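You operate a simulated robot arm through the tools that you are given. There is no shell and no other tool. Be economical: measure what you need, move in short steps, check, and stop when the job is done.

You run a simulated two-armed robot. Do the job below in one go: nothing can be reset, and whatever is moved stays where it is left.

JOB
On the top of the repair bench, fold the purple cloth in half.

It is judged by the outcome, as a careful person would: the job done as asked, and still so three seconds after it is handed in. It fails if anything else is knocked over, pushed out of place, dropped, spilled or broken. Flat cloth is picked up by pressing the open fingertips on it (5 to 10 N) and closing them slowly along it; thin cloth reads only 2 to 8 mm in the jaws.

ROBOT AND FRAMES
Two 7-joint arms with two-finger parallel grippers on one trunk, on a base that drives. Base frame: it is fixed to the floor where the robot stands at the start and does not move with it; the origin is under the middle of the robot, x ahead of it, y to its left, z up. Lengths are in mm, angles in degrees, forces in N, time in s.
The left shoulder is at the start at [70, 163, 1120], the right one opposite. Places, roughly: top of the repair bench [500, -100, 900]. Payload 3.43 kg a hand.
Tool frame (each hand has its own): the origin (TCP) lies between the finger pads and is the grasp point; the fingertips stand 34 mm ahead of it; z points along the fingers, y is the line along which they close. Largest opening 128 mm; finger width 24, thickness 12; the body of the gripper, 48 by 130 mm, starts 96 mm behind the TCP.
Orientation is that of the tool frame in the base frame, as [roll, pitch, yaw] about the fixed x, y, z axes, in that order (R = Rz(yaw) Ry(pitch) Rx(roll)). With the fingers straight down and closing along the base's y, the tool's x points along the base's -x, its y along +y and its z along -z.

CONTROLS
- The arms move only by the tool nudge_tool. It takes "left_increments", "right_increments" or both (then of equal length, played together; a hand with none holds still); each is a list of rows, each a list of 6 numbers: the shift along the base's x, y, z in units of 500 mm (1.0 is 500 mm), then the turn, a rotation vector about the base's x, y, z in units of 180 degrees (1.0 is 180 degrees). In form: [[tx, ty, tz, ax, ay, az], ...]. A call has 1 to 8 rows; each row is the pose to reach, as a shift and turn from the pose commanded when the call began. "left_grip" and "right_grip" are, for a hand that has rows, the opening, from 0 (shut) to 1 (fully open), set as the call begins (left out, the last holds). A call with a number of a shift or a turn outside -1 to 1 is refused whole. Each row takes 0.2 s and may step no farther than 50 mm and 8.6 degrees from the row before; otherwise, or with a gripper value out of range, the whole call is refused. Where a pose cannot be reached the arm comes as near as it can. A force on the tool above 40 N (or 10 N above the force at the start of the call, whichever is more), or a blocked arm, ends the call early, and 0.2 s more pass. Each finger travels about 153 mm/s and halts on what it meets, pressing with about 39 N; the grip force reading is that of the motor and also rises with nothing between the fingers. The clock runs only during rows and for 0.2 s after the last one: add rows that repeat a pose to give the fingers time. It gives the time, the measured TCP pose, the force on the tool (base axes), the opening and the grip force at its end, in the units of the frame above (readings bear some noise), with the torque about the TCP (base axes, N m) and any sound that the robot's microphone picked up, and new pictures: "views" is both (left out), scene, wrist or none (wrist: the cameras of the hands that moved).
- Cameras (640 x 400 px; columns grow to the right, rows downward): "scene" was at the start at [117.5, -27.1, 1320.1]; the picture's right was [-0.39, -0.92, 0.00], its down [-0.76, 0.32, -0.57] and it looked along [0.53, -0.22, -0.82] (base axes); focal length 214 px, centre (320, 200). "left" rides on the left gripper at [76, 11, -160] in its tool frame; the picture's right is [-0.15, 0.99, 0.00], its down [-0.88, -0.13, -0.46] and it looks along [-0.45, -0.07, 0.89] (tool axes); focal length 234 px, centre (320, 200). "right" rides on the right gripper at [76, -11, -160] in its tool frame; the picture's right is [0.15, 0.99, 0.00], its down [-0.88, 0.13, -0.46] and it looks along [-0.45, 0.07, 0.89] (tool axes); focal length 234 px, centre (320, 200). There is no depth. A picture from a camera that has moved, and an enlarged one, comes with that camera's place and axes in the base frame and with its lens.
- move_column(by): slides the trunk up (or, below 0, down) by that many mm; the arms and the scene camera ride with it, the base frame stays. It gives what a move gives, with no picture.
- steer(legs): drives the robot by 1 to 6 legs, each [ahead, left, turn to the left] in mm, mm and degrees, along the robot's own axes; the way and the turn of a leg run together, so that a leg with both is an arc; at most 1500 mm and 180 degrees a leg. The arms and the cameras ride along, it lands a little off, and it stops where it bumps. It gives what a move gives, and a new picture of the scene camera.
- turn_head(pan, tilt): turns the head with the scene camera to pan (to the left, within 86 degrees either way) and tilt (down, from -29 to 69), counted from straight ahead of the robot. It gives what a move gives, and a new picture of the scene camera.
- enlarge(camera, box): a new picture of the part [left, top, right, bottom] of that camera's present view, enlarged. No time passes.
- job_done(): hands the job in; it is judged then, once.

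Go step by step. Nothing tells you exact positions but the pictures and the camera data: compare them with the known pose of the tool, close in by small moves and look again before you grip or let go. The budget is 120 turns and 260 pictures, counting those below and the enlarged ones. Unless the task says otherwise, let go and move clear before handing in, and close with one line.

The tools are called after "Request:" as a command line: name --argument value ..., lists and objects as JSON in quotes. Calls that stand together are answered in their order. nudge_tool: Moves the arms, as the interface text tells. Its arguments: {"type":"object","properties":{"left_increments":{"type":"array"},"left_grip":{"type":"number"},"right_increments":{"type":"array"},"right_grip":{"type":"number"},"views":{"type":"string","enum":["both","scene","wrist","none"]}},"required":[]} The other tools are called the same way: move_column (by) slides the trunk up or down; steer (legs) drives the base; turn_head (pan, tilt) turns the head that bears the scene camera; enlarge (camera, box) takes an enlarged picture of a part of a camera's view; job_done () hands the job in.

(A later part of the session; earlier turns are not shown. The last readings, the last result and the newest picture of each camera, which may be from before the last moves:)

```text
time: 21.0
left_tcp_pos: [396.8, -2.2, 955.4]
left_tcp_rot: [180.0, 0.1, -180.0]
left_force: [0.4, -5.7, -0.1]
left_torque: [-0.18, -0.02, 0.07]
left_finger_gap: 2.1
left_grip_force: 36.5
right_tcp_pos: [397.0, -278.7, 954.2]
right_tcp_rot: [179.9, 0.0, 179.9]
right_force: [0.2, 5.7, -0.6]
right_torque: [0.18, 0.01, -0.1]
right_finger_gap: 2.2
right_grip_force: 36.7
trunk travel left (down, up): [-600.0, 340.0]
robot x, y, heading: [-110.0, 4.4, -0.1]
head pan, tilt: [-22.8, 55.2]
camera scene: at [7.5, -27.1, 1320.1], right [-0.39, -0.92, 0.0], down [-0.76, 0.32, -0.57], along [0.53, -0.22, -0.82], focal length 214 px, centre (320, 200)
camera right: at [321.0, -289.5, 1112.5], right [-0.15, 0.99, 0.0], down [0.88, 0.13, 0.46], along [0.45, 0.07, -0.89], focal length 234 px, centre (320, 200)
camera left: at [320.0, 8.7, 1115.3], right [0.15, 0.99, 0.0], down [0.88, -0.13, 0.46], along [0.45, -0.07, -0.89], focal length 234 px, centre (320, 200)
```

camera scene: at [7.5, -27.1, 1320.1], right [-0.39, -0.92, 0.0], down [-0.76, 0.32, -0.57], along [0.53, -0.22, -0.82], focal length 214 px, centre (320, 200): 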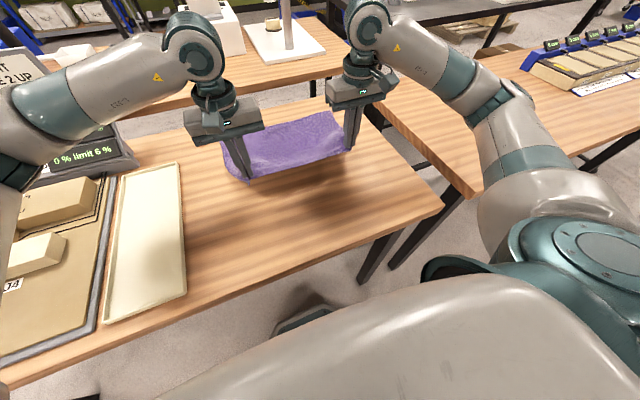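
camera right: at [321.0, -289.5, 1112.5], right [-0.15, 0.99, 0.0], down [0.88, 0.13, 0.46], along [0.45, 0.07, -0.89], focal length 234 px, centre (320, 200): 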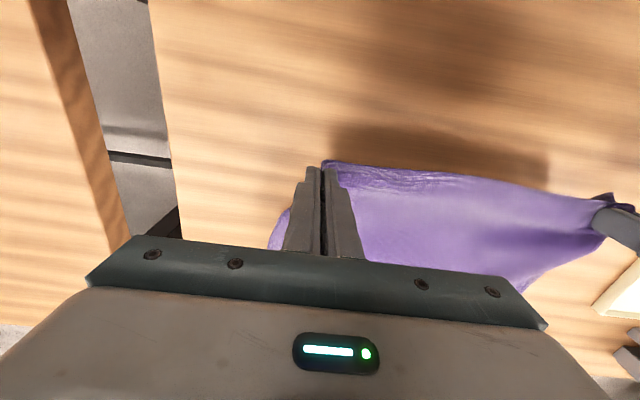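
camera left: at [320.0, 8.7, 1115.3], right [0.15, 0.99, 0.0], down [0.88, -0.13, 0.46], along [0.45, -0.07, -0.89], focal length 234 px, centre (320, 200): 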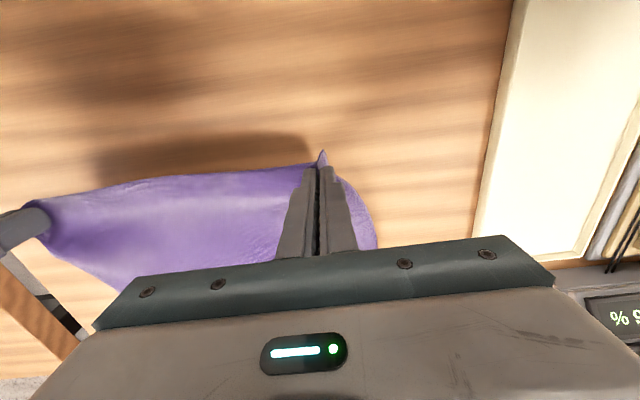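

Cloth is hanging well from both hands. I'll now carry the edge over on an arc, first half, sliding about 6 mm left so that the halves centre.

Request:
nudge_tool --left_increments '[[0.024, 0.002, 0.02, 0, 0, 0], [0.046, 0.004, 0.04, 0, 0, 0], [0.08, 0.006, 0.066, 0, 0, 0], [0.116, 0.008, 0.09, 0, 0, 0], [0.16, 0.01, 0.11, 0, 0, 0], [0.206, 0.012, 0.13, 0, 0, 0], [0.25, 0.012, 0.13, 0, 0, 0], [0.296, 0.012, 0.13, 0, 0, 0]]' --right_increments '[[0.024, 0.002, 0.02, 0, 0, 0], [0.046, 0.004, 0.04, 0, 0, 0], [0.08, 0.006, 0.066, 0, 0, 0], [0.116, 0.008, 0.09, 0, 0, 0], [0.16, 0.01, 0.11, 0, 0, 0], [0.206, 0.012, 0.13, 0, 0, 0], [0.25, 0.012, 0.13, 0, 0, 0], [0.296, 0.012, 0.13, 0, 0, 0]]'

```text
time: 22.8
left_tcp_pos: [546.6, 3.2, 1018.4]
left_tcp_rot: [180.0, 0.0, -180.0]
left_force: [-0.1, -3.7, -0.4]
left_torque: [-0.09, 0.0, 0.04]
left_finger_gap: 2.1
left_grip_force: 36.8
right_tcp_pos: [546.3, -270.9, 1018.5]
right_tcp_rot: [180.0, -0.1, 179.9]
right_force: [0.2, 2.9, -0.2]
right_torque: [0.15, -0.03, -0.08]
right_finger_gap: 2.3
right_grip_force: 36.9
trunk travel left (down, up): [-600.0, 340.0]
robot x, y, heading: [-112.8, 0.4, -0.2]
head pan, tilt: [-22.8, 55.2]
camera scene: at [8.6, -27.2, 1320.0], right [-0.39, -0.92, 0.0], down [-0.76, 0.32, -0.57], along [0.52, -0.22, -0.82], focal length 214 px, centre (320, 200)
camera right: at [470.3, -281.9, 1176.7], right [-0.15, 0.99, 0.0], down [0.88, 0.13, 0.45], along [0.45, 0.07, -0.89], focal length 234 px, centre (320, 200)
camera left: at [469.5, 14.3, 1178.2], right [0.15, 0.99, 0.0], down [0.88, -0.13, 0.45], along [0.45, -0.07, -0.89], focal length 234 px, centre (320, 200)
```

scene: 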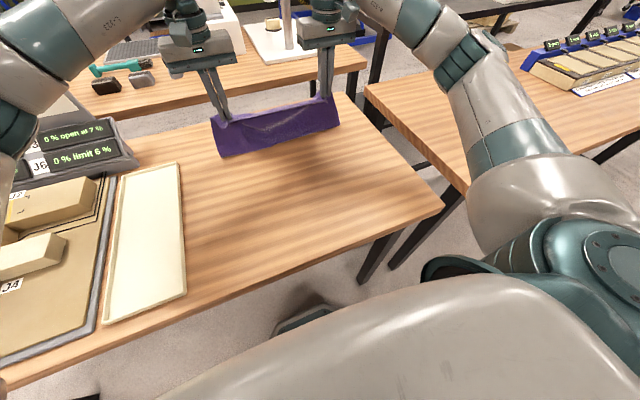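
right: 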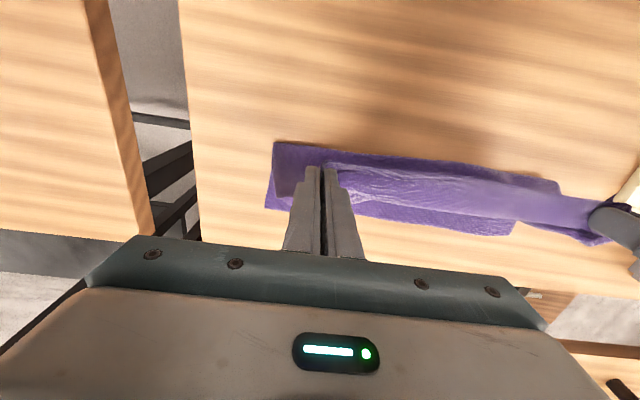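
left: 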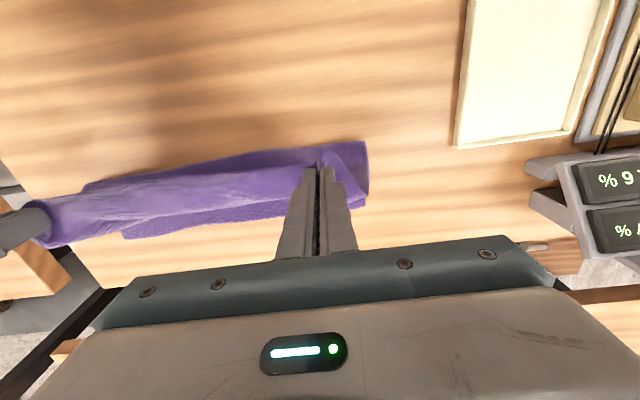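

The cloth has slid toward me: the far edge now reads about x≈648. Let me zoom in to see how the hanging part is draped before lowering.

Request:
enlarge --camera "scene" --box '[190, 70, 370, 182]'

Request:
enlarge --camera "left" --box '[0, 110, 400, 260]'

Request:
enlarge --camera "right" --box '[240, 110, 640, 260]'

```text
3.56 times, centred on (280, 126) of scene
camera zoom: at [8.6, -27.2, 1320.0], right [-0.39, -0.92, 0.0], down [-0.76, 0.32, -0.57], along [0.52, -0.22, -0.82], focal length 763 px, centre (462, 463)
```

zoom: 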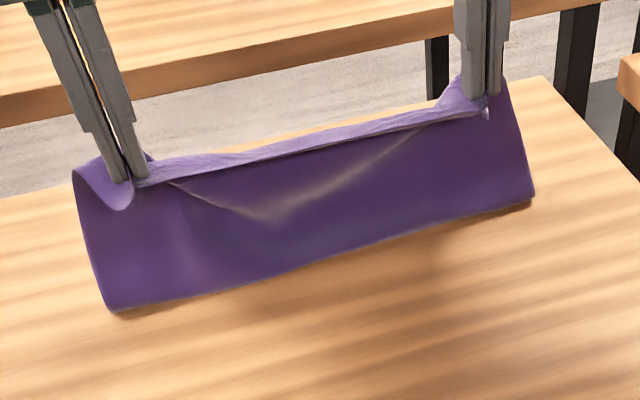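

```text
1.60 times, centred on (200, 185) of left
camera zoom: at [469.5, 14.3, 1178.2], right [0.15, 0.99, 0.0], down [0.88, -0.13, 0.45], along [0.45, -0.07, -0.89], focal length 375 px, centre (512, 224)
```

zoom: 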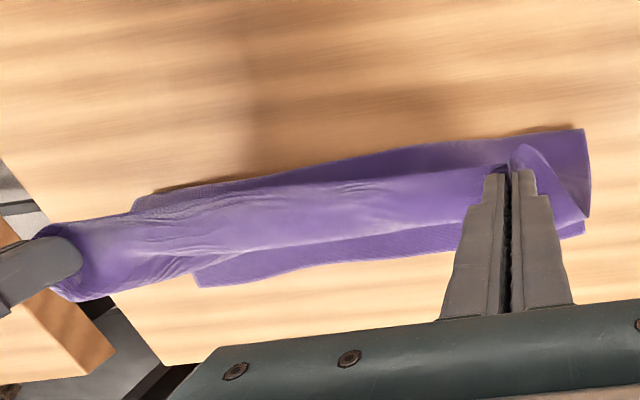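

```text
1.60 times, centred on (440, 185) of right
camera zoom: at [470.3, -281.9, 1176.7], right [-0.15, 0.99, 0.0], down [0.88, 0.13, 0.45], along [0.45, 0.07, -0.89], focal length 375 px, centre (128, 224)
```

zoom: 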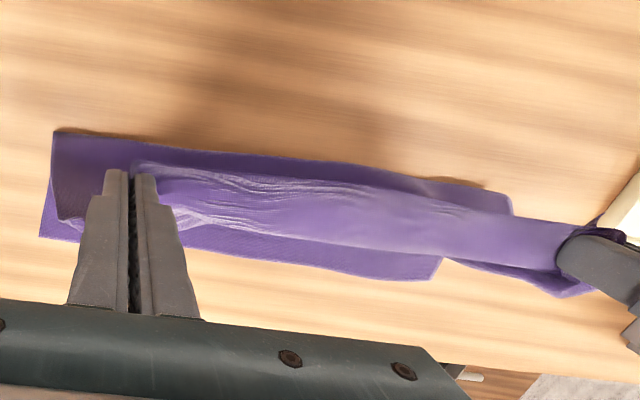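

The bend sits too far forward (x≈560 instead of ≈503). I'll bring the edge back toward me and low to lay the bottom layer out again, then go over with a tighter arc.

Request:
nudge_tool --left_increments '[[-0.05, 0, 0, 0, 0, 0], [-0.1, 0, -0.02, 0, 0, 0], [-0.15, 0, -0.04, 0, 0, 0], [-0.2, 0, -0.06, 0, 0, 0], [-0.23, 0, -0.08, 0, 0, 0], [-0.23, 0, -0.1, 0, 0, 0], [-0.23, 0, -0.1, 0, 0, 0]]' --right_increments '[[-0.05, 0, 0, 0, 0, 0], [-0.1, 0, -0.02, 0, 0, 0], [-0.15, 0, -0.04, 0, 0, 0], [-0.2, 0, -0.06, 0, 0, 0], [-0.23, 0, -0.08, 0, 0, 0], [-0.23, 0, -0.1, 0, 0, 0], [-0.23, 0, -0.1, 0, 0, 0]]'

```text
time: 24.4
left_tcp_pos: [429.4, 5.5, 968.5]
left_tcp_rot: [-179.9, 0.0, 180.0]
left_force: [-0.8, -4.5, -0.4]
left_torque: [-0.19, 0.01, 0.11]
left_finger_gap: 1.9
left_grip_force: 36.9
right_tcp_pos: [428.3, -271.0, 970.0]
right_tcp_rot: [179.9, 0.0, 179.9]
right_force: [0.3, 5.0, 0.1]
right_torque: [0.19, -0.01, -0.05]
right_finger_gap: 1.8
right_grip_force: 36.7
trunk travel left (down, up): [-600.0, 340.0]
robot x, y, heading: [-110.7, -0.5, -0.1]
head pan, tilt: [-22.8, 55.2]
camera scene: at [7.2, -27.2, 1320.2], right [-0.39, -0.92, 0.0], down [-0.76, 0.32, -0.57], along [0.53, -0.22, -0.82], focal length 214 px, centre (320, 200)
camera right: at [353.2, -282.1, 1128.3], right [-0.15, 0.99, 0.0], down [0.88, 0.13, 0.46], along [0.45, 0.07, -0.89], focal length 234 px, centre (320, 200)
camera left: at [352.7, 15.9, 1128.7], right [0.15, 0.99, 0.0], down [0.88, -0.13, 0.46], along [0.45, -0.07, -0.89], focal length 234 px, centre (320, 200)
```

scene: 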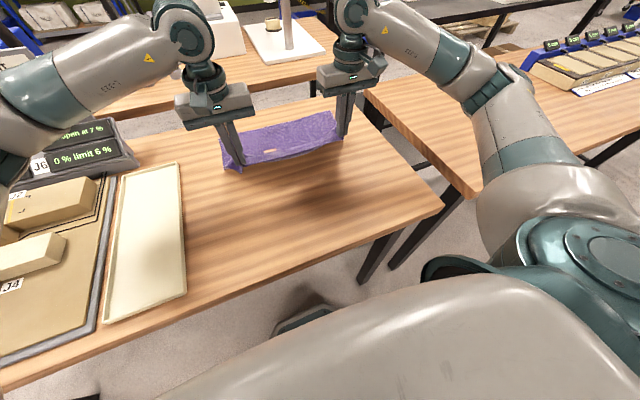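
right: 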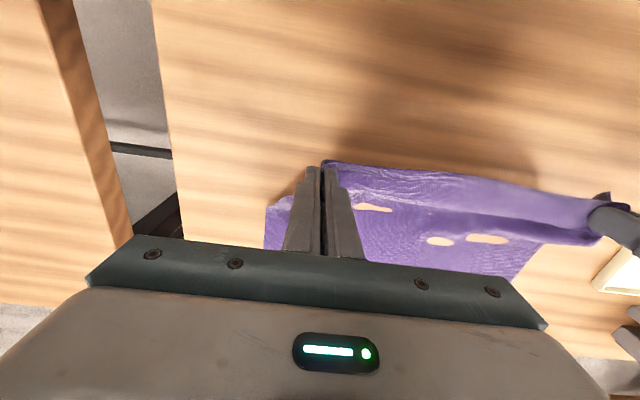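
left: 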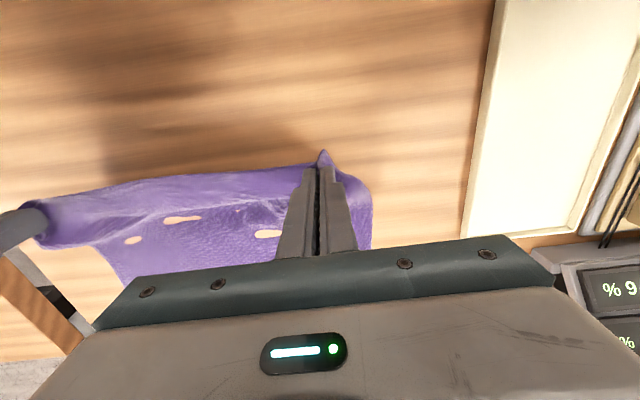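

Bottom layer is laid out again with slack. Now the tighter arc, first part.

Request:
nudge_tool --left_increments '[[0.03, 0, 0.015, 0, 0, 0], [0.06, 0, 0.03, 0, 0, 0], [0.1, 0, 0.045, 0, 0, 0], [0.14, 0, 0.055, 0, 0, 0], [0.18, 0, 0.055, 0, 0, 0], [0.22, 0, 0.055, 0, 0, 0], [0.22, 0, 0.055, 0, 0, 0]]' --right_increments '[[0.03, 0, 0.015, 0, 0, 0], [0.06, 0, 0.03, 0, 0, 0], [0.1, 0, 0.045, 0, 0, 0], [0.14, 0, 0.055, 0, 0, 0], [0.18, 0, 0.055, 0, 0, 0], [0.22, 0, 0.055, 0, 0, 0], [0.22, 0, 0.055, 0, 0, 0]]'

Request:
enlarge --camera "scene" --box '[190, 70, 370, 182]'

```text
time: 26.0
left_tcp_pos: [538.2, 4.3, 996.2]
left_tcp_rot: [-179.9, 0.1, 180.0]
left_force: [-0.6, -4.8, -0.6]
left_torque: [-0.11, 0.03, 0.07]
left_finger_gap: 2.4
left_grip_force: 36.7
right_tcp_pos: [538.1, -273.2, 999.6]
right_tcp_rot: [-179.9, -0.1, 180.0]
right_force: [-0.1, 4.8, -0.2]
right_torque: [0.18, -0.02, -0.05]
right_finger_gap: 2.1
right_grip_force: 36.6
trunk travel left (down, up): [-600.0, 340.0]
robot x, y, heading: [-111.6, -1.9, 0.1]
head pan, tilt: [-22.8, 55.2]
camera scene: at [7.0, -27.2, 1320.2], right [-0.39, -0.92, 0.0], down [-0.76, 0.32, -0.57], along [0.53, -0.22, -0.82], focal length 214 px, centre (320, 200)
camera right: at [461.6, -283.4, 1156.3], right [-0.15, 0.99, 0.0], down [0.88, 0.13, 0.46], along [0.45, 0.07, -0.89], focal length 234 px, centre (320, 200)
camera left: at [461.7, 14.5, 1155.9], right [0.15, 0.99, 0.0], down [0.88, -0.13, 0.46], along [0.45, -0.07, -0.89], focal length 234 px, centre (320, 200)
```

scene: 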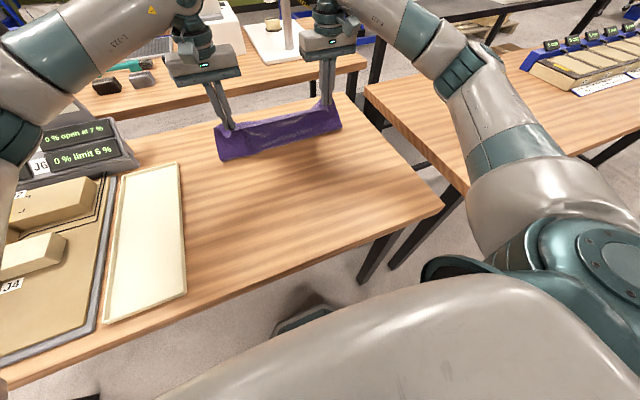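
right: 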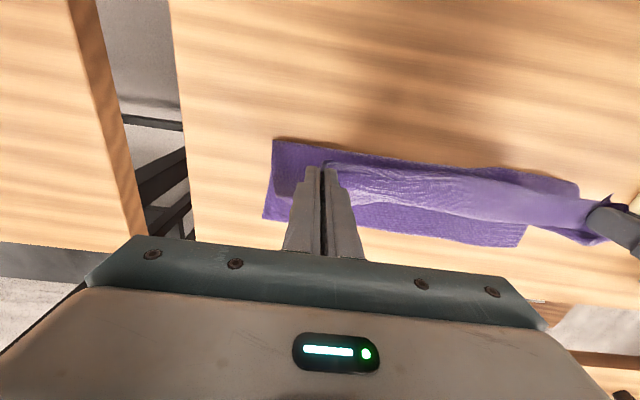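
left: 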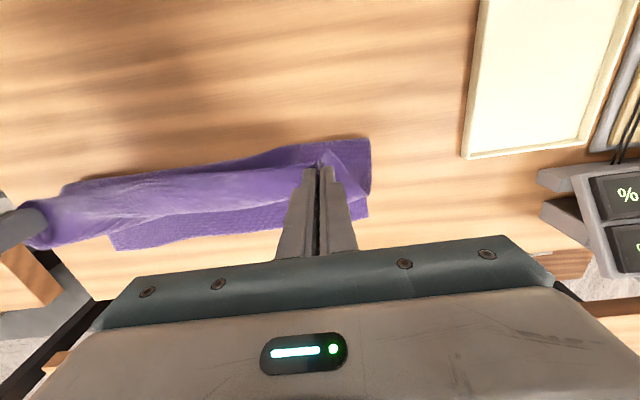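

```text
3.56 times, centred on (280, 126) of scene
camera zoom: at [7.0, -27.2, 1320.2], right [-0.39, -0.92, 0.0], down [-0.76, 0.32, -0.57], along [0.53, -0.22, -0.82], focal length 763 px, centre (462, 463)
```

zoom: 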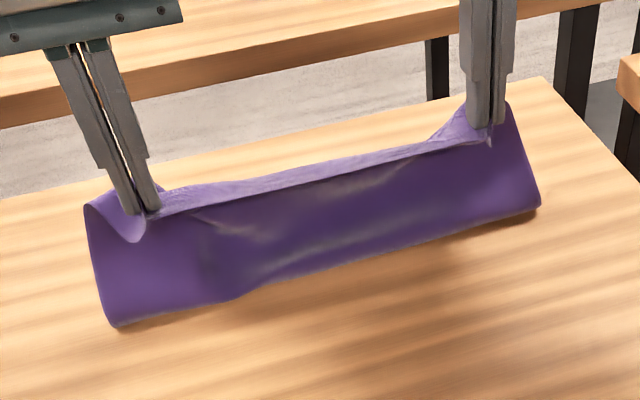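

Far edge stays at x≈646 (y −339 to 53), bend at ≈546. I'll lower nearly straight down so that the slack bulges toward me, then carry low and forward.

Request:
nudge_tool --left_increments '[[-0.03, -0.004, -0.03, 0, 0, 0], [-0.056, -0.008, -0.06, 0, 0, 0], [-0.07, -0.012, -0.09, 0, 0, 0], [-0.07, -0.016, -0.115, 0, 0, 0], [-0.07, -0.016, -0.115, 0, 0, 0]]' --right_increments '[[-0.03, -0.004, -0.03, 0, 0, 0], [-0.056, -0.008, -0.06, 0, 0, 0], [-0.07, -0.012, -0.09, 0, 0, 0], [-0.07, -0.016, -0.115, 0, 0, 0], [-0.07, -0.016, -0.115, 0, 0, 0]]' --views "wrist"

Request:
enlarge --camera "scene" --box '[190, 70, 370, 182]'

```text
time: 27.2
left_tcp_pos: [504.2, -3.5, 938.2]
left_tcp_rot: [180.0, 0.0, -179.9]
left_force: [-1.0, -4.9, 0.1]
left_torque: [-0.19, -0.02, 0.08]
left_finger_gap: 1.9
left_grip_force: 37.0
right_tcp_pos: [504.0, -279.2, 939.7]
right_tcp_rot: [180.0, 0.0, 179.9]
right_force: [-0.2, 5.4, -0.4]
right_torque: [0.19, 0.02, -0.08]
right_finger_gap: 2.0
right_grip_force: 36.7
trunk travel left (down, up): [-600.0, 340.0]
robot x, y, heading: [-107.5, 1.2, -0.0]
head pan, tilt: [-22.8, 55.2]
camera right: at [428.3, -290.4, 1097.4], right [-0.15, 0.99, 0.0], down [0.88, 0.13, 0.46], along [0.45, 0.07, -0.89], focal length 234 px, centre (320, 200)
camera left: at [428.0, 7.8, 1097.5], right [0.15, 0.99, 0.0], down [0.88, -0.13, 0.46], along [0.45, -0.07, -0.89], focal length 234 px, centre (320, 200)
```

right: 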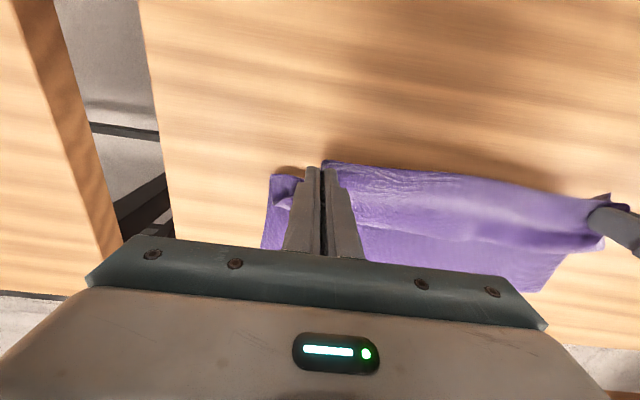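
left: 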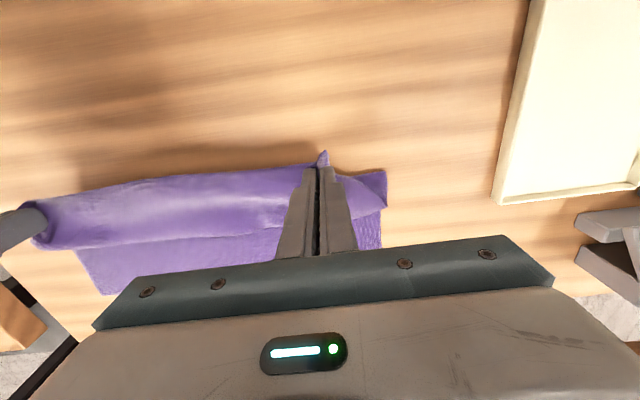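

```text
3.56 times, centred on (280, 126) of scene
camera zoom: at [7.4, -27.0, 1320.2], right [-0.39, -0.92, 0.0], down [-0.76, 0.32, -0.57], along [0.53, -0.22, -0.82], focal length 763 px, centre (462, 463)
```

zoom: 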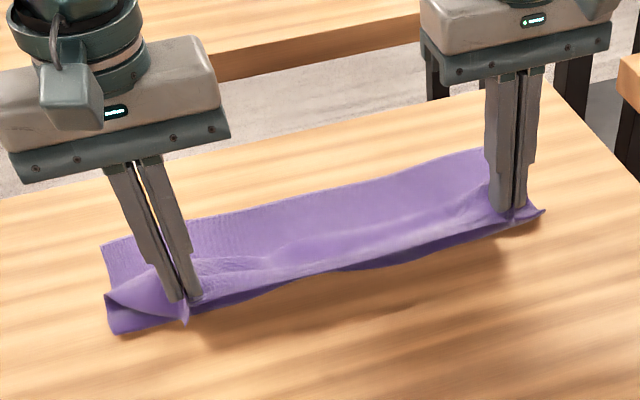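

The slack is draped under the hands. Now I'll carry the edge low and forward over the far edge.

Request:
nudge_tool --left_increments '[[0.05, 0, 0.01, 0, 0, 0], [0.1, 0, 0.015, 0, 0, 0], [0.15, 0, 0.015, 0, 0, 0], [0.2, 0, 0.01, 0, 0, 0], [0.25, 0, 0, 0, 0, 0], [0.28, 0, -0.01, 0, 0, 0], [0.28, 0, -0.02, 0, 0, 0], [0.28, 0, -0.02, 0, 0, 0]]' --right_increments '[[0.05, 0, 0.01, 0, 0, 0], [0.1, 0, 0.015, 0, 0, 0], [0.15, 0, 0.015, 0, 0, 0], [0.2, 0, 0.01, 0, 0, 0], [0.25, 0, 0, 0, 0, 0], [0.28, 0, -0.01, 0, 0, 0], [0.28, 0, -0.02, 0, 0, 0], [0.28, 0, -0.02, 0, 0, 0]]' --views "wrist"

Request:
enlarge --camera "scene" --box '[190, 70, 370, 182]'

```text
time: 29.0
left_tcp_pos: [645.3, -3.3, 928.5]
left_tcp_rot: [179.9, 0.1, -180.0]
left_force: [0.1, -3.6, 0.5]
left_torque: [-0.14, 0.01, 0.07]
left_finger_gap: 2.2
left_grip_force: 36.4
right_tcp_pos: [643.5, -279.3, 929.4]
right_tcp_rot: [180.0, 0.0, -180.0]
right_force: [-0.9, 4.5, 0.0]
right_torque: [0.16, 0.03, -0.08]
right_finger_gap: 1.7
right_grip_force: 36.6
trunk travel left (down, up): [-600.0, 340.0]
robot x, y, heading: [-111.4, 1.3, -0.1]
head pan, tilt: [-22.8, 55.2]
camera right: at [568.4, -290.4, 1087.5], right [-0.15, 0.99, 0.0], down [0.88, 0.13, 0.46], along [0.45, 0.07, -0.89], focal length 234 px, centre (320, 200)
camera left: at [568.5, 6.9, 1088.0], right [0.15, 0.99, 0.0], down [0.88, -0.13, 0.46], along [0.45, -0.07, -0.89], focal length 234 px, centre (320, 200)
```

right: 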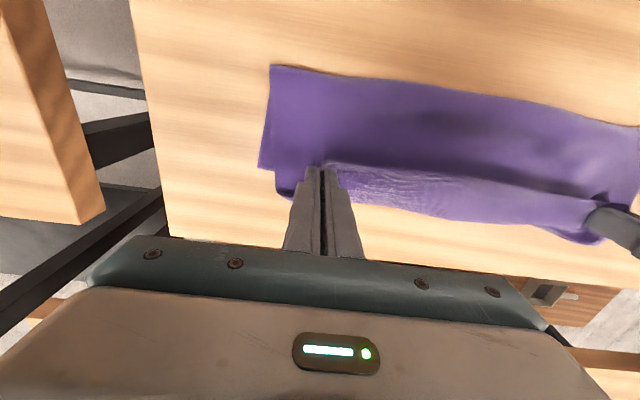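
left: 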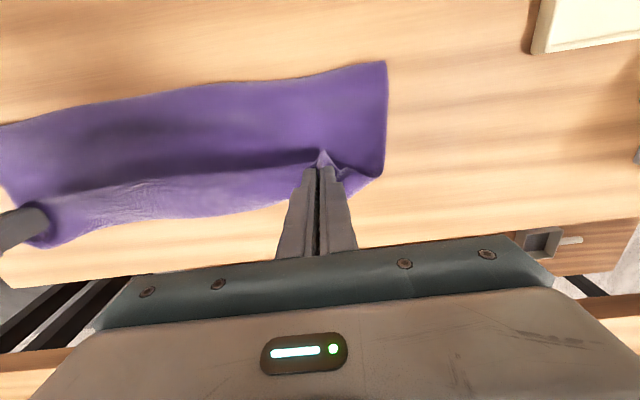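

```text
3.56 times, centred on (280, 126) of scene
camera zoom: at [7.7, -27.2, 1320.1], right [-0.39, -0.92, 0.0], down [-0.76, 0.32, -0.57], along [0.53, -0.22, -0.82], focal length 763 px, centre (462, 463)
```

zoom: 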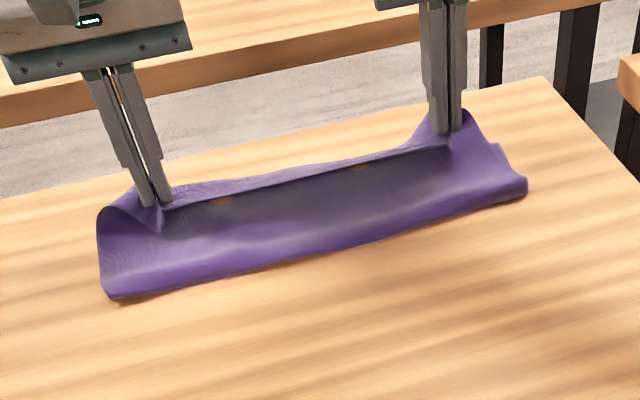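

The bend simply follows beneath the hands when there's slack, so it ended at ≈563 rather than ≈505. I'll back up to lay the bottom layer out again, then raise to a taut curtain directly above x≈503 and swing a full-radius arc.

Request:
nudge_tool --left_increments '[[-0.03, 0, 0.062, 0, 0, 0], [-0.1, 0, 0.112, 0, 0, 0], [-0.19, 0, 0.14, 0, 0, 0], [-0.28, 0, 0.13, 0, 0, 0], [-0.36, 0, 0.1, 0, 0, 0], [-0.43, 0, 0.07, 0, 0, 0], [-0.44, 0, 0.07, 0, 0, 0]]' --right_increments '[[-0.03, 0, 0.062, 0, 0, 0], [-0.1, 0, 0.112, 0, 0, 0], [-0.19, 0, 0.14, 0, 0, 0], [-0.28, 0, 0.13, 0, 0, 0], [-0.36, 0, 0.1, 0, 0, 0], [-0.43, 0, 0.07, 0, 0, 0], [-0.44, 0, 0.07, 0, 0, 0]]' --views "scene"

Request:
enlarge --camera "scene" --box '[190, 70, 370, 182]'

```text
time: 30.6
left_tcp_pos: [424.1, -3.6, 963.2]
left_tcp_rot: [-179.8, 0.0, -179.9]
left_force: [-0.2, -4.3, 0.0]
left_torque: [-0.16, 0.0, 0.11]
left_finger_gap: 2.1
left_grip_force: 37.5
right_tcp_pos: [423.4, -280.5, 963.5]
right_tcp_rot: [179.9, -0.1, 179.8]
right_force: [-0.2, 5.3, 0.0]
right_torque: [0.17, 0.01, -0.11]
right_finger_gap: 2.3
right_grip_force: 37.0
trunk travel left (down, up): [-600.0, 340.0]
robot x, y, heading: [-113.1, 2.8, 0.1]
head pan, tilt: [-22.8, 55.2]
camera scene: at [8.2, -26.9, 1320.1], right [-0.39, -0.92, 0.0], down [-0.76, 0.32, -0.57], along [0.52, -0.22, -0.82], focal length 214 px, centre (320, 200)
```

scene: 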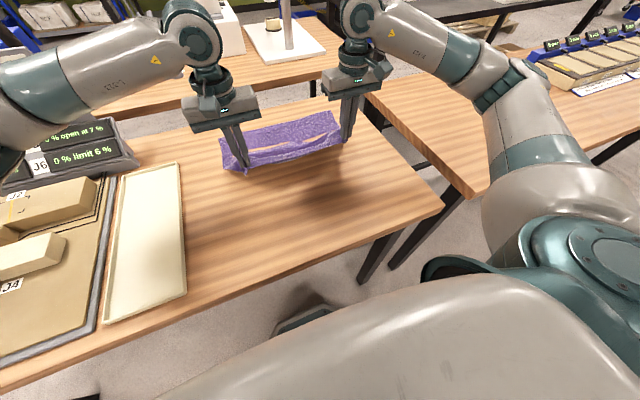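

```text
3.56 times, centred on (280, 126) of scene
camera zoom: at [8.2, -26.9, 1320.1], right [-0.39, -0.92, 0.0], down [-0.76, 0.32, -0.57], along [0.52, -0.22, -0.82], focal length 763 px, centre (462, 463)
```

zoom: 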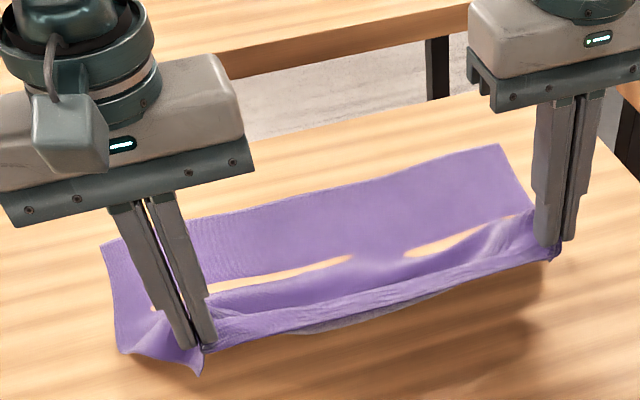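

The bottom layer is slack with waves. I'll pull back slightly to flatten it, then do the full-radius arc up to just past vertical.

Request:
nudge_tool --left_increments '[[-0.024, 0, 0, 0, 0, 0], [-0.048, 0, 0, 0, 0, 0], [-0.03, 0, 0.036, 0, 0, 0], [0.0, 0, 0.07, 0, 0, 0], [0.04, 0, 0.094, 0, 0, 0], [0.08, 0, 0.108, 0, 0, 0], [0.138, 0, 0.114, 0, 0, 0], [0.138, 0, 0.114, 0, 0, 0]]' --right_increments '[[-0.024, 0, 0, 0, 0, 0], [-0.048, 0, 0, 0, 0, 0], [-0.03, 0, 0.036, 0, 0, 0], [0.0, 0, 0.07, 0, 0, 0], [0.04, 0, 0.094, 0, 0, 0], [0.08, 0, 0.108, 0, 0, 0], [0.138, 0, 0.114, 0, 0, 0], [0.138, 0, 0.114, 0, 0, 0]]' --views "wrist"

Request:
enlarge --camera "scene" --box '[190, 70, 370, 182]'

```text
time: 32.4
left_tcp_pos: [493.2, -1.2, 1021.7]
left_tcp_rot: [180.0, 0.0, 180.0]
left_force: [-0.1, -5.8, 0.1]
left_torque: [-0.24, -0.02, 0.08]
left_finger_gap: 2.0
left_grip_force: 37.3
right_tcp_pos: [492.4, -280.0, 1020.6]
right_tcp_rot: [180.0, 0.0, 179.9]
right_force: [0.5, 6.9, 0.2]
right_torque: [0.25, -0.04, -0.1]
right_finger_gap: 2.2
right_grip_force: 37.0
trunk travel left (down, up): [-600.0, 340.0]
robot x, y, heading: [-109.5, 0.8, -0.3]
head pan, tilt: [-22.8, 55.2]
camera right: at [416.6, -291.2, 1177.9], right [-0.15, 0.99, 0.0], down [0.88, 0.13, 0.46], along [0.45, 0.07, -0.89], focal length 234 px, centre (320, 200)
camera left: at [416.0, 8.5, 1182.3], right [0.15, 0.99, 0.0], down [0.88, -0.13, 0.46], along [0.45, -0.07, -0.89], focal length 234 px, centre (320, 200)
```

right: 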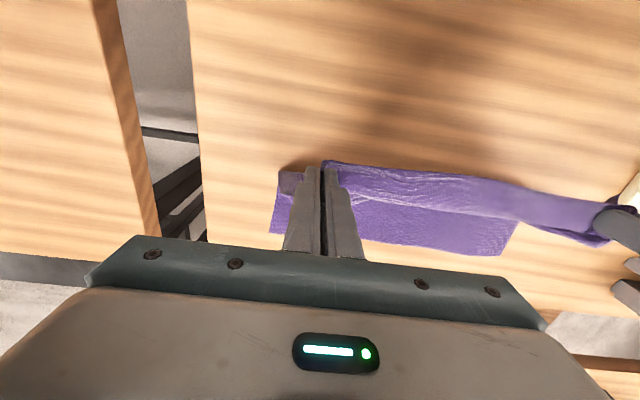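
left: 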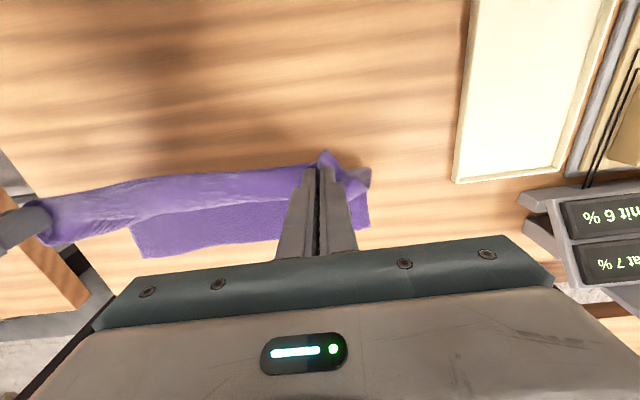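

```text
3.56 times, centred on (280, 126) of scene
camera zoom: at [6.5, -27.3, 1320.3], right [-0.39, -0.92, 0.0], down [-0.76, 0.32, -0.57], along [0.53, -0.22, -0.82], focal length 763 px, centre (462, 463)
```

zoom: 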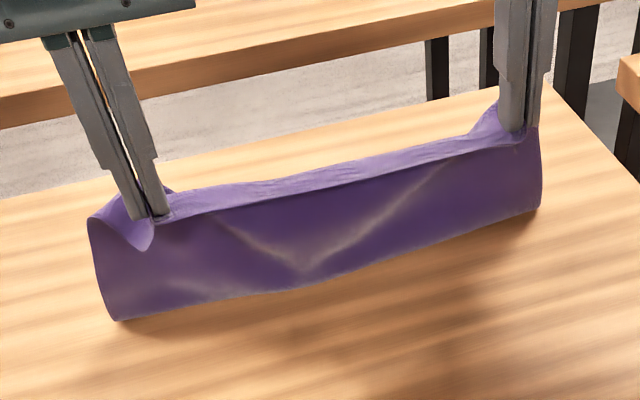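

Cloth at the hands forms a ~45 mm lip pointing back at me, so the effective radius is ≈95 and the far edge is now ≈636, target bend ≈491. I'll lay it out again and swing a smaller arc centred there.

Request:
nudge_tool --left_increments '[[-0.07, 0, -0.05, 0, 0, 0], [-0.14, 0, -0.1, 0, 0, 0], [-0.2, 0, -0.14, 0, 0, 0], [-0.21, 0, -0.15, 0, 0, 0], [-0.172, 0, -0.106, 0, 0, 0], [-0.112, 0, -0.078, 0, 0, 0], [-0.062, 0, -0.072, 0, 0, 0], [-0.062, 0, -0.072, 0, 0, 0]]' --right_increments '[[-0.07, 0, -0.05, 0, 0, 0], [-0.14, 0, -0.1, 0, 0, 0], [-0.2, 0, -0.14, 0, 0, 0], [-0.21, 0, -0.15, 0, 0, 0], [-0.172, 0, -0.106, 0, 0, 0], [-0.112, 0, -0.078, 0, 0, 0], [-0.062, 0, -0.072, 0, 0, 0], [-0.062, 0, -0.072, 0, 0, 0]]' --views "wrist"

Request:
enlarge --camera "scene" --box '[190, 70, 370, 182]'

```text
time: 34.2
left_tcp_pos: [462.8, -2.0, 985.3]
left_tcp_rot: [-180.0, 0.0, -180.0]
left_force: [-1.1, -4.4, 0.2]
left_torque: [-0.12, -0.01, 0.09]
left_finger_gap: 1.9
left_grip_force: 36.8
right_tcp_pos: [463.7, -278.0, 985.1]
right_tcp_rot: [179.9, 0.0, 180.0]
right_force: [-0.7, 5.2, -0.5]
right_torque: [0.15, -0.01, -0.08]
right_finger_gap: 2.2
right_grip_force: 37.3
trunk travel left (down, up): [-600.0, 340.0]
robot x, y, heading: [-113.6, 0.0, 0.1]
head pan, tilt: [-22.8, 55.2]
camera right: at [388.0, -290.3, 1143.6], right [-0.15, 0.99, 0.0], down [0.88, 0.13, 0.46], along [0.45, 0.07, -0.89], focal length 234 px, centre (320, 200)
camera left: at [385.4, 7.7, 1145.7], right [0.15, 0.99, 0.0], down [0.88, -0.13, 0.46], along [0.45, -0.07, -0.89], focal length 234 px, centre (320, 200)
```

right: 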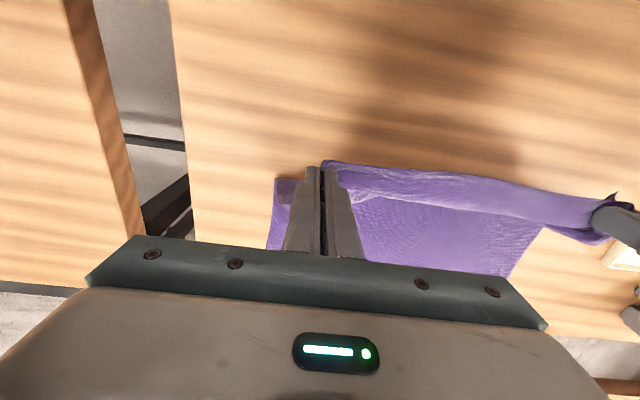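
left: 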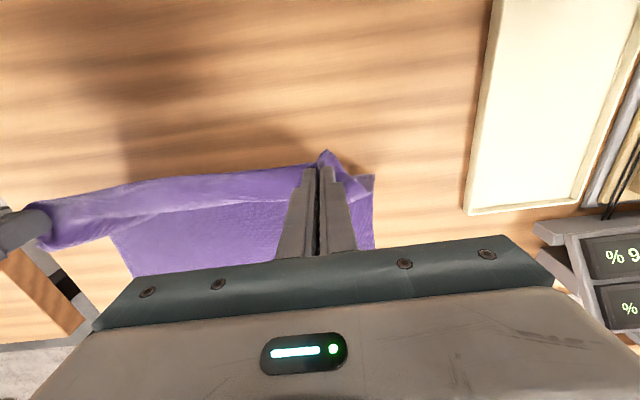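

```text
3.56 times, centred on (280, 126) of scene
camera zoom: at [6.8, -27.3, 1320.2], right [-0.39, -0.92, 0.0], down [-0.76, 0.32, -0.57], along [0.53, -0.22, -0.82], focal length 763 px, centre (462, 463)
```

zoom: 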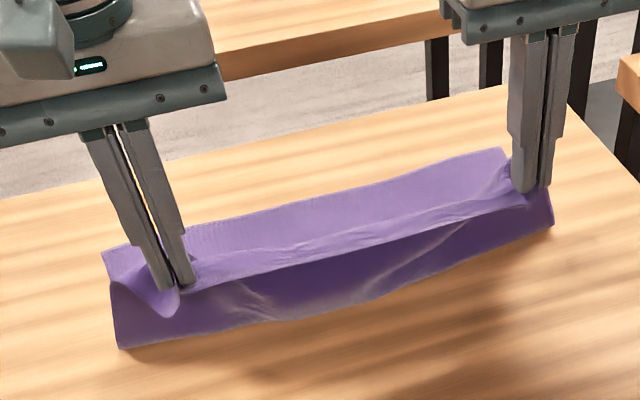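

Now the bend is at ≈505 with the far edge unmoved at ≈639. I'll continue the arc down and forward, tilting the fingers 30° to help turn the lip over.

Request:
nudge_tool --left_increments '[[0.025, 0, 0.0, 0, 0.02, 0], [0.06, 0, -0.01, 0, 0.05, 0], [0.1, 0, -0.03, 0, 0.08, 0], [0.14, 0, -0.06, 0, 0.11, 0], [0.175, 0, -0.095, 0, 0.14, 0], [0.2, 0, -0.12, 0, 0.167, 0], [0.2, 0, -0.12, 0, 0.167, 0]]' --right_increments '[[0.025, 0, 0.0, 0, 0.02, 0], [0.06, 0, -0.01, 0, 0.05, 0], [0.1, 0, -0.03, 0, 0.08, 0], [0.14, 0, -0.06, 0, 0.11, 0], [0.175, 0, -0.095, 0, 0.14, 0], [0.2, 0, -0.12, 0, 0.167, 0], [0.2, 0, -0.12, 0, 0.167, 0]]' --views "wrist"

Request:
enlarge --camera "scene" --box '[190, 70, 370, 182]'

```text
time: 35.8
left_tcp_pos: [562.1, -1.9, 927.4]
left_tcp_rot: [-179.8, -30.0, 179.9]
left_force: [-0.3, -6.0, -0.8]
left_torque: [-0.14, -0.01, 0.19]
left_finger_gap: 2.1
left_grip_force: 36.8
right_tcp_pos: [561.6, -279.5, 927.6]
right_tcp_rot: [-179.9, -30.1, -179.9]
right_force: [-0.2, 6.1, -0.1]
right_torque: [0.13, -0.05, -0.23]
right_finger_gap: 1.9
right_grip_force: 37.3
trunk travel left (down, up): [-600.0, 340.0]
robot x, y, heading: [-108.9, -0.4, -0.4]
head pan, tilt: [-22.8, 55.2]
camera right: at [575.6, -290.9, 1101.2], right [-0.13, 0.99, 0.07], down [0.99, 0.13, -0.05], along [-0.06, 0.07, -1.0], focal length 234 px, centre (320, 200)
camera left: at [574.7, 8.5, 1102.5], right [0.13, 0.99, -0.07], down [0.99, -0.13, -0.04], along [-0.05, -0.07, -1.0], focal length 234 px, centre (320, 200)
```

right: 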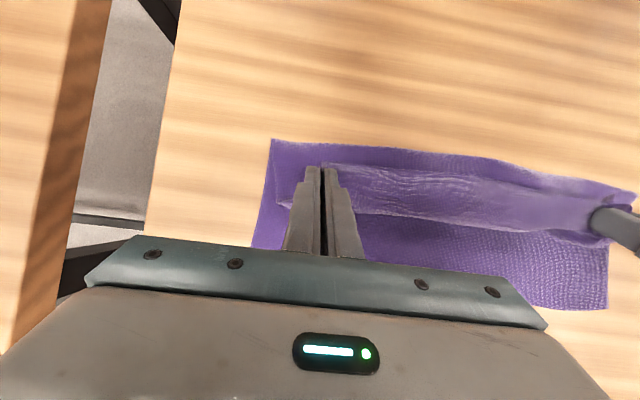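
left: 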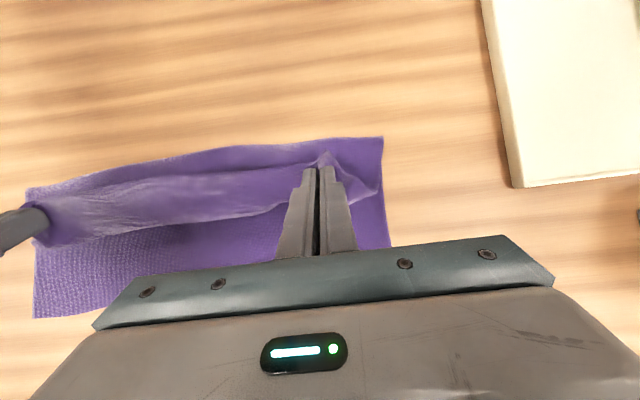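

```text
3.56 times, centred on (280, 126) of scene
camera zoom: at [6.8, -26.6, 1320.3], right [-0.39, -0.92, 0.0], down [-0.76, 0.32, -0.57], along [0.53, -0.22, -0.82], focal length 763 px, centre (462, 463)
```

zoom: 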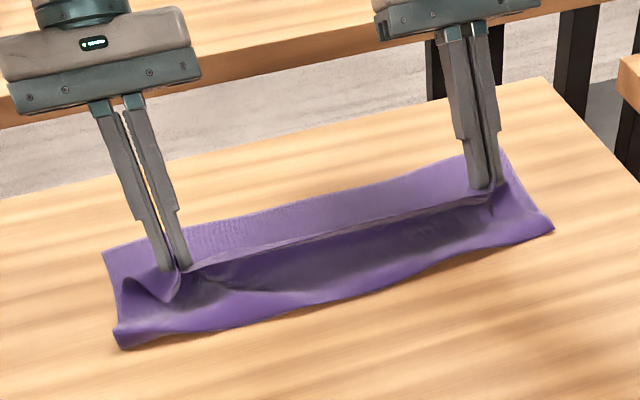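

The fold line holds at x≈510. I'll advance 22 mm and lower so the pinches rest nearly on the far half.

Request:
nudge_tool --left_increments '[[0.02, 0, -0.01, 0, 0, 0], [0.044, 0, -0.022, 0, 0, 0], [0.044, 0, -0.036, 0, 0, 0], [0.044, 0, -0.036, 0, 0, 0]]' --right_increments '[[0.02, 0, -0.01, 0, 0, 0], [0.044, 0, -0.022, 0, 0, 0], [0.044, 0, -0.036, 0, 0, 0], [0.044, 0, -0.036, 0, 0, 0]]' --views "wrist"

Request:
enlarge --camera "scene" --box '[190, 70, 370, 182]'

```text
time: 36.8
left_tcp_pos: [570.2, -1.8, 907.6]
left_tcp_rot: [179.9, -30.1, -180.0]
left_force: [0.6, -8.4, 2.9]
left_torque: [-0.24, 0.03, 0.24]
left_finger_gap: 2.1
left_grip_force: 36.9
left hand out of reach, approached as far as the arm can: row 1, 2, 3, 4
right_tcp_pos: [585.1, -279.6, 908.2]
right_tcp_rot: [179.8, -30.1, 180.0]
right_force: [-0.6, 6.9, 0.8]
right_torque: [0.2, 0.01, -0.22]
right_finger_gap: 2.2
right_grip_force: 37.1
trunk travel left (down, up): [-600.0, 340.0]
robot x, y, heading: [-111.3, 1.9, 0.2]
head pan, tilt: [-22.8, 55.2]
camera right: at [598.4, -291.0, 1082.3], right [-0.13, 0.99, 0.07], down [0.99, 0.13, -0.05], along [-0.06, 0.07, -1.0], focal length 234 px, centre (320, 200)
camera left: at [584.3, 8.9, 1083.5], right [0.13, 0.99, -0.07], down [0.99, -0.13, -0.05], along [-0.06, -0.07, -1.0], focal length 234 px, centre (320, 200)
```

right: 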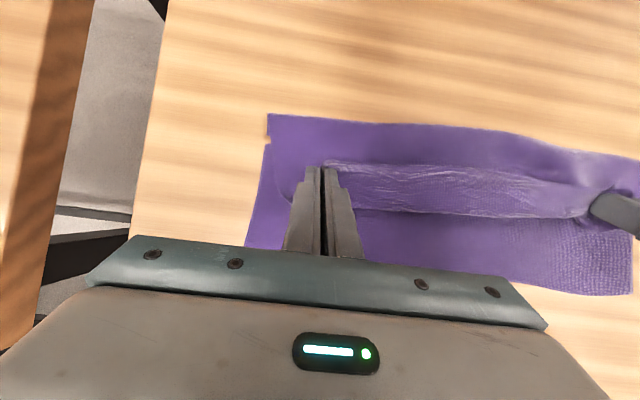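
left: 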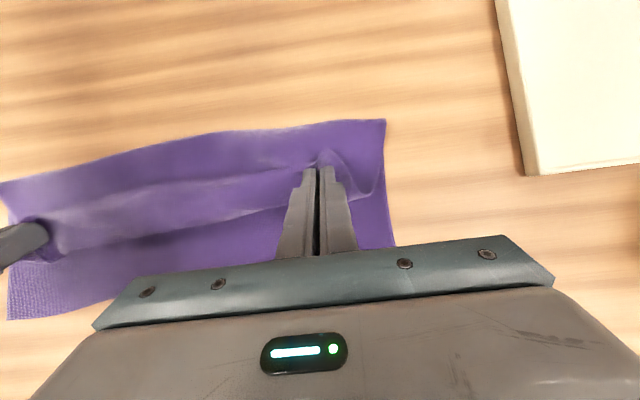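

```text
3.56 times, centred on (280, 126) of scene
camera zoom: at [7.6, -27.8, 1320.2], right [-0.39, -0.92, 0.0], down [-0.76, 0.32, -0.57], along [0.53, -0.22, -0.82], focal length 763 px, centre (462, 463)
```

zoom: 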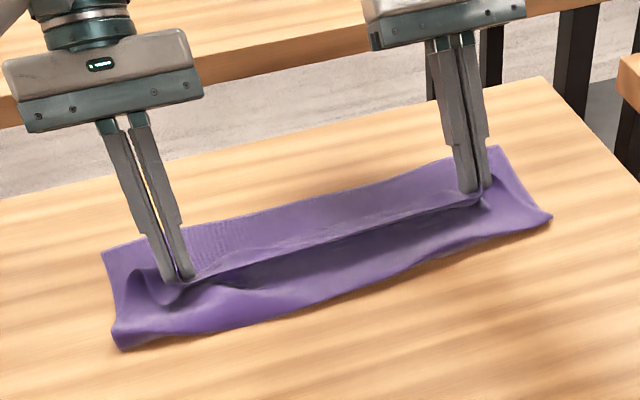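

The left ran out of reach with the tilt. I'll reduce the tilt to ~12° and bring both pinches to x≈600.

Request:
nudge_tool --left_increments '[[0.0, 0, 0.006, 0, -0.035, 0], [0.01, 0, 0.006, 0, -0.07, 0], [0.03, 0, 0.004, 0, -0.1, 0], [0.03, 0, 0.004, 0, -0.1, 0]]' --right_increments '[[0.0, 0, 0.006, 0, -0.035, 0], [0.01, 0, 0.006, 0, -0.07, 0], [0.03, 0, 0.004, 0, -0.1, 0], [0.03, 0, 0.004, 0, -0.1, 0]]' --views "wrist"

Request:
enlarge --camera "scene" --box '[190, 70, 370, 182]'

```text
time: 37.8
left_tcp_pos: [587.0, -3.2, 908.5]
left_tcp_rot: [-180.0, -12.0, -180.0]
left_force: [0.1, -7.0, 0.3]
left_torque: [-0.18, 0.01, 0.1]
left_finger_gap: 2.0
left_grip_force: 36.8
right_tcp_pos: [599.7, -279.8, 909.5]
right_tcp_rot: [179.9, -12.0, 179.9]
right_force: [-0.9, 6.2, 0.1]
right_torque: [0.2, 0.06, -0.12]
right_finger_gap: 2.3
right_grip_force: 37.0
trunk travel left (down, up): [-600.0, 340.0]
robot x, y, heading: [-109.2, -2.0, -0.0]
head pan, tilt: [-22.8, 55.2]
camera right: at [558.7, -290.9, 1080.0], right [-0.14, 0.99, 0.03], down [0.96, 0.13, 0.26], along [0.26, 0.07, -0.96], focal length 234 px, centre (320, 200)
camera left: at [544.3, 7.9, 1080.1], right [0.14, 0.99, -0.03], down [0.96, -0.13, 0.26], along [0.26, -0.07, -0.96], focal length 234 px, centre (320, 200)
```

right: 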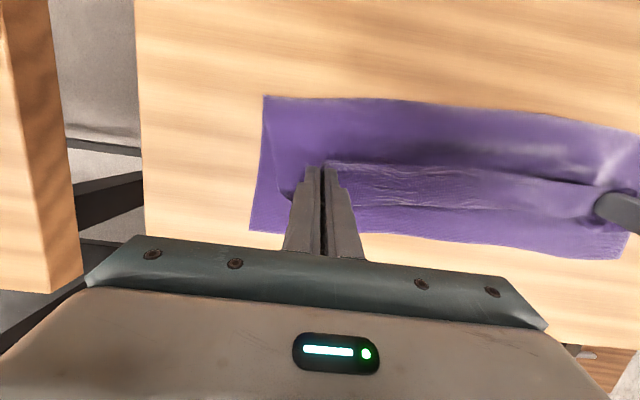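
left: 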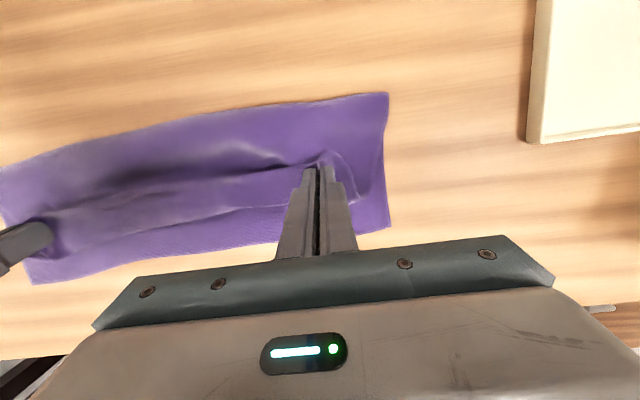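

```text
3.56 times, centred on (280, 126) of scene
camera zoom: at [7.6, -27.3, 1320.1], right [-0.39, -0.92, 0.0], down [-0.76, 0.32, -0.57], along [0.53, -0.22, -0.82], focal length 763 px, centre (462, 463)
```

zoom: 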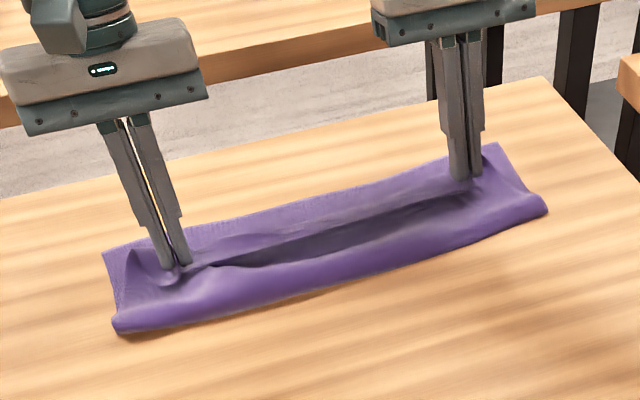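

Bend ≈518, far edge ≈640, and the pinches sit just above the lower layer. I'll release here gently and see how the edge relaxes before aligning it.

Request:
nudge_tool --left_increments '[[0, 0, 0, 0, 0, 0], [0, 0, 0, 0, 0, 0]]' --right_increments '[[0, 0, 0, 0, 0, 0], [0, 0, 0, 0, 0, 0]]' --left_grip 0.3 --right_grip 0.3 --views "none"

Request:
nudge_tool --left_increments '[[0, 0, 0.02, 0, 0, 0], [0, 0, 0.06, 0, 0, 0], [0, 0, 0.12, 0, 0, 0], [-0.02, 0, 0.2, 0, 0, 0]]' --right_increments '[[0, 0, 0.02, 0, 0, 0], [0, 0, 0.06, 0, 0, 0], [0, 0, 0.12, 0, 0, 0], [-0.02, 0, 0.2, 0, 0, 0]]' --views "wrist"

Request:
enlarge --camera "scene" --box '[190, 70, 370, 182]'

```text
time: 38.4
left_tcp_pos: [586.3, -2.3, 907.9]
left_tcp_rot: [-180.0, -12.2, -179.9]
left_force: [1.0, 0.3, 0.4]
left_torque: [-0.01, -0.02, -0.05]
left_finger_gap: 38.1
left_grip_force: 0.0
right_tcp_pos: [599.1, -280.5, 909.1]
right_tcp_rot: [-179.9, -12.1, 179.9]
right_force: [0.0, -0.1, -1.1]
right_torque: [0.01, -0.04, 0.03]
right_finger_gap: 38.3
right_grip_force: 0.1
trunk travel left (down, up): [-600.0, 340.0]
robot x, y, heading: [-110.7, 1.4, -0.0]
head pan, tilt: [-22.8, 55.2]
```

```text
time: 39.4
left_tcp_pos: [572.1, -2.4, 1009.6]
left_tcp_rot: [180.0, -11.9, 180.0]
left_force: [-0.6, -0.5, 0.6]
left_torque: [0.03, -0.03, -0.06]
left_finger_gap: 38.4
left_grip_force: 0.1
right_tcp_pos: [586.7, -278.5, 1011.5]
right_tcp_rot: [-179.9, -11.9, 179.9]
right_force: [-0.9, -0.2, 0.8]
right_torque: [-0.02, -0.04, 0.01]
right_finger_gap: 38.3
right_grip_force: 0.0
trunk travel left (down, up): [-600.0, 340.0]
robot x, y, heading: [-112.6, -0.8, -0.3]
head pan, tilt: [-22.8, 55.2]
camera right: at [546.0, -290.3, 1181.4], right [-0.14, 0.99, 0.03], down [0.96, 0.13, 0.26], along [0.26, 0.07, -0.96], focal length 234 px, centre (320, 200)
camera left: at [530.1, 8.9, 1181.7], right [0.14, 0.99, -0.03], down [0.96, -0.13, 0.26], along [0.26, -0.07, -0.96], focal length 234 px, centre (320, 200)
```

right: 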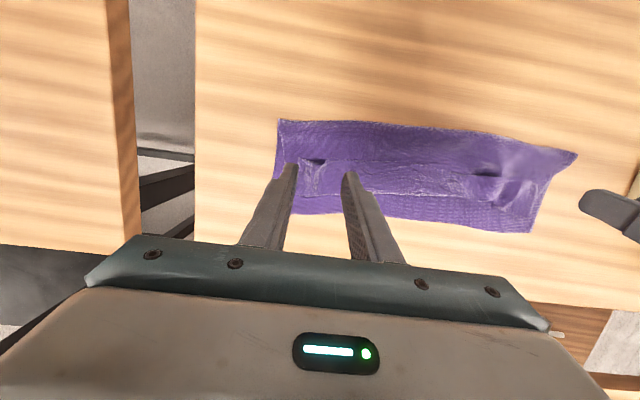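
left: 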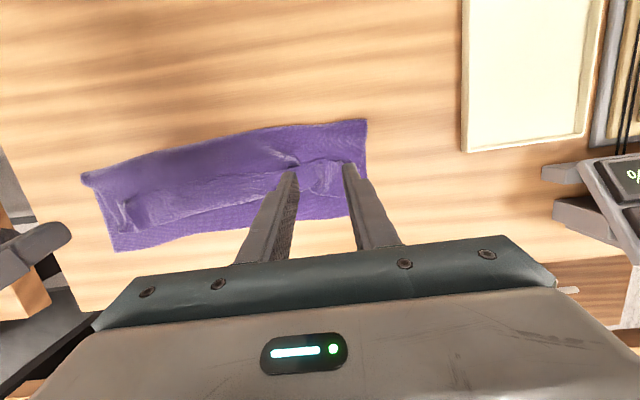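

```text
3.56 times, centred on (280, 126) of scene
camera zoom: at [5.0, -27.1, 1320.3], right [-0.39, -0.92, 0.0], down [-0.76, 0.32, -0.57], along [0.53, -0.22, -0.82], focal length 763 px, centre (462, 463)
```

zoom: 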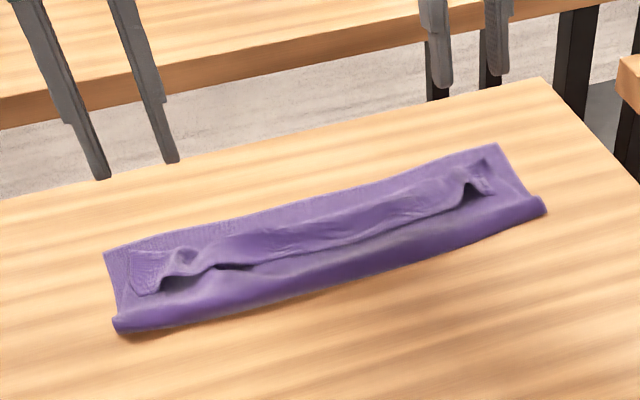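

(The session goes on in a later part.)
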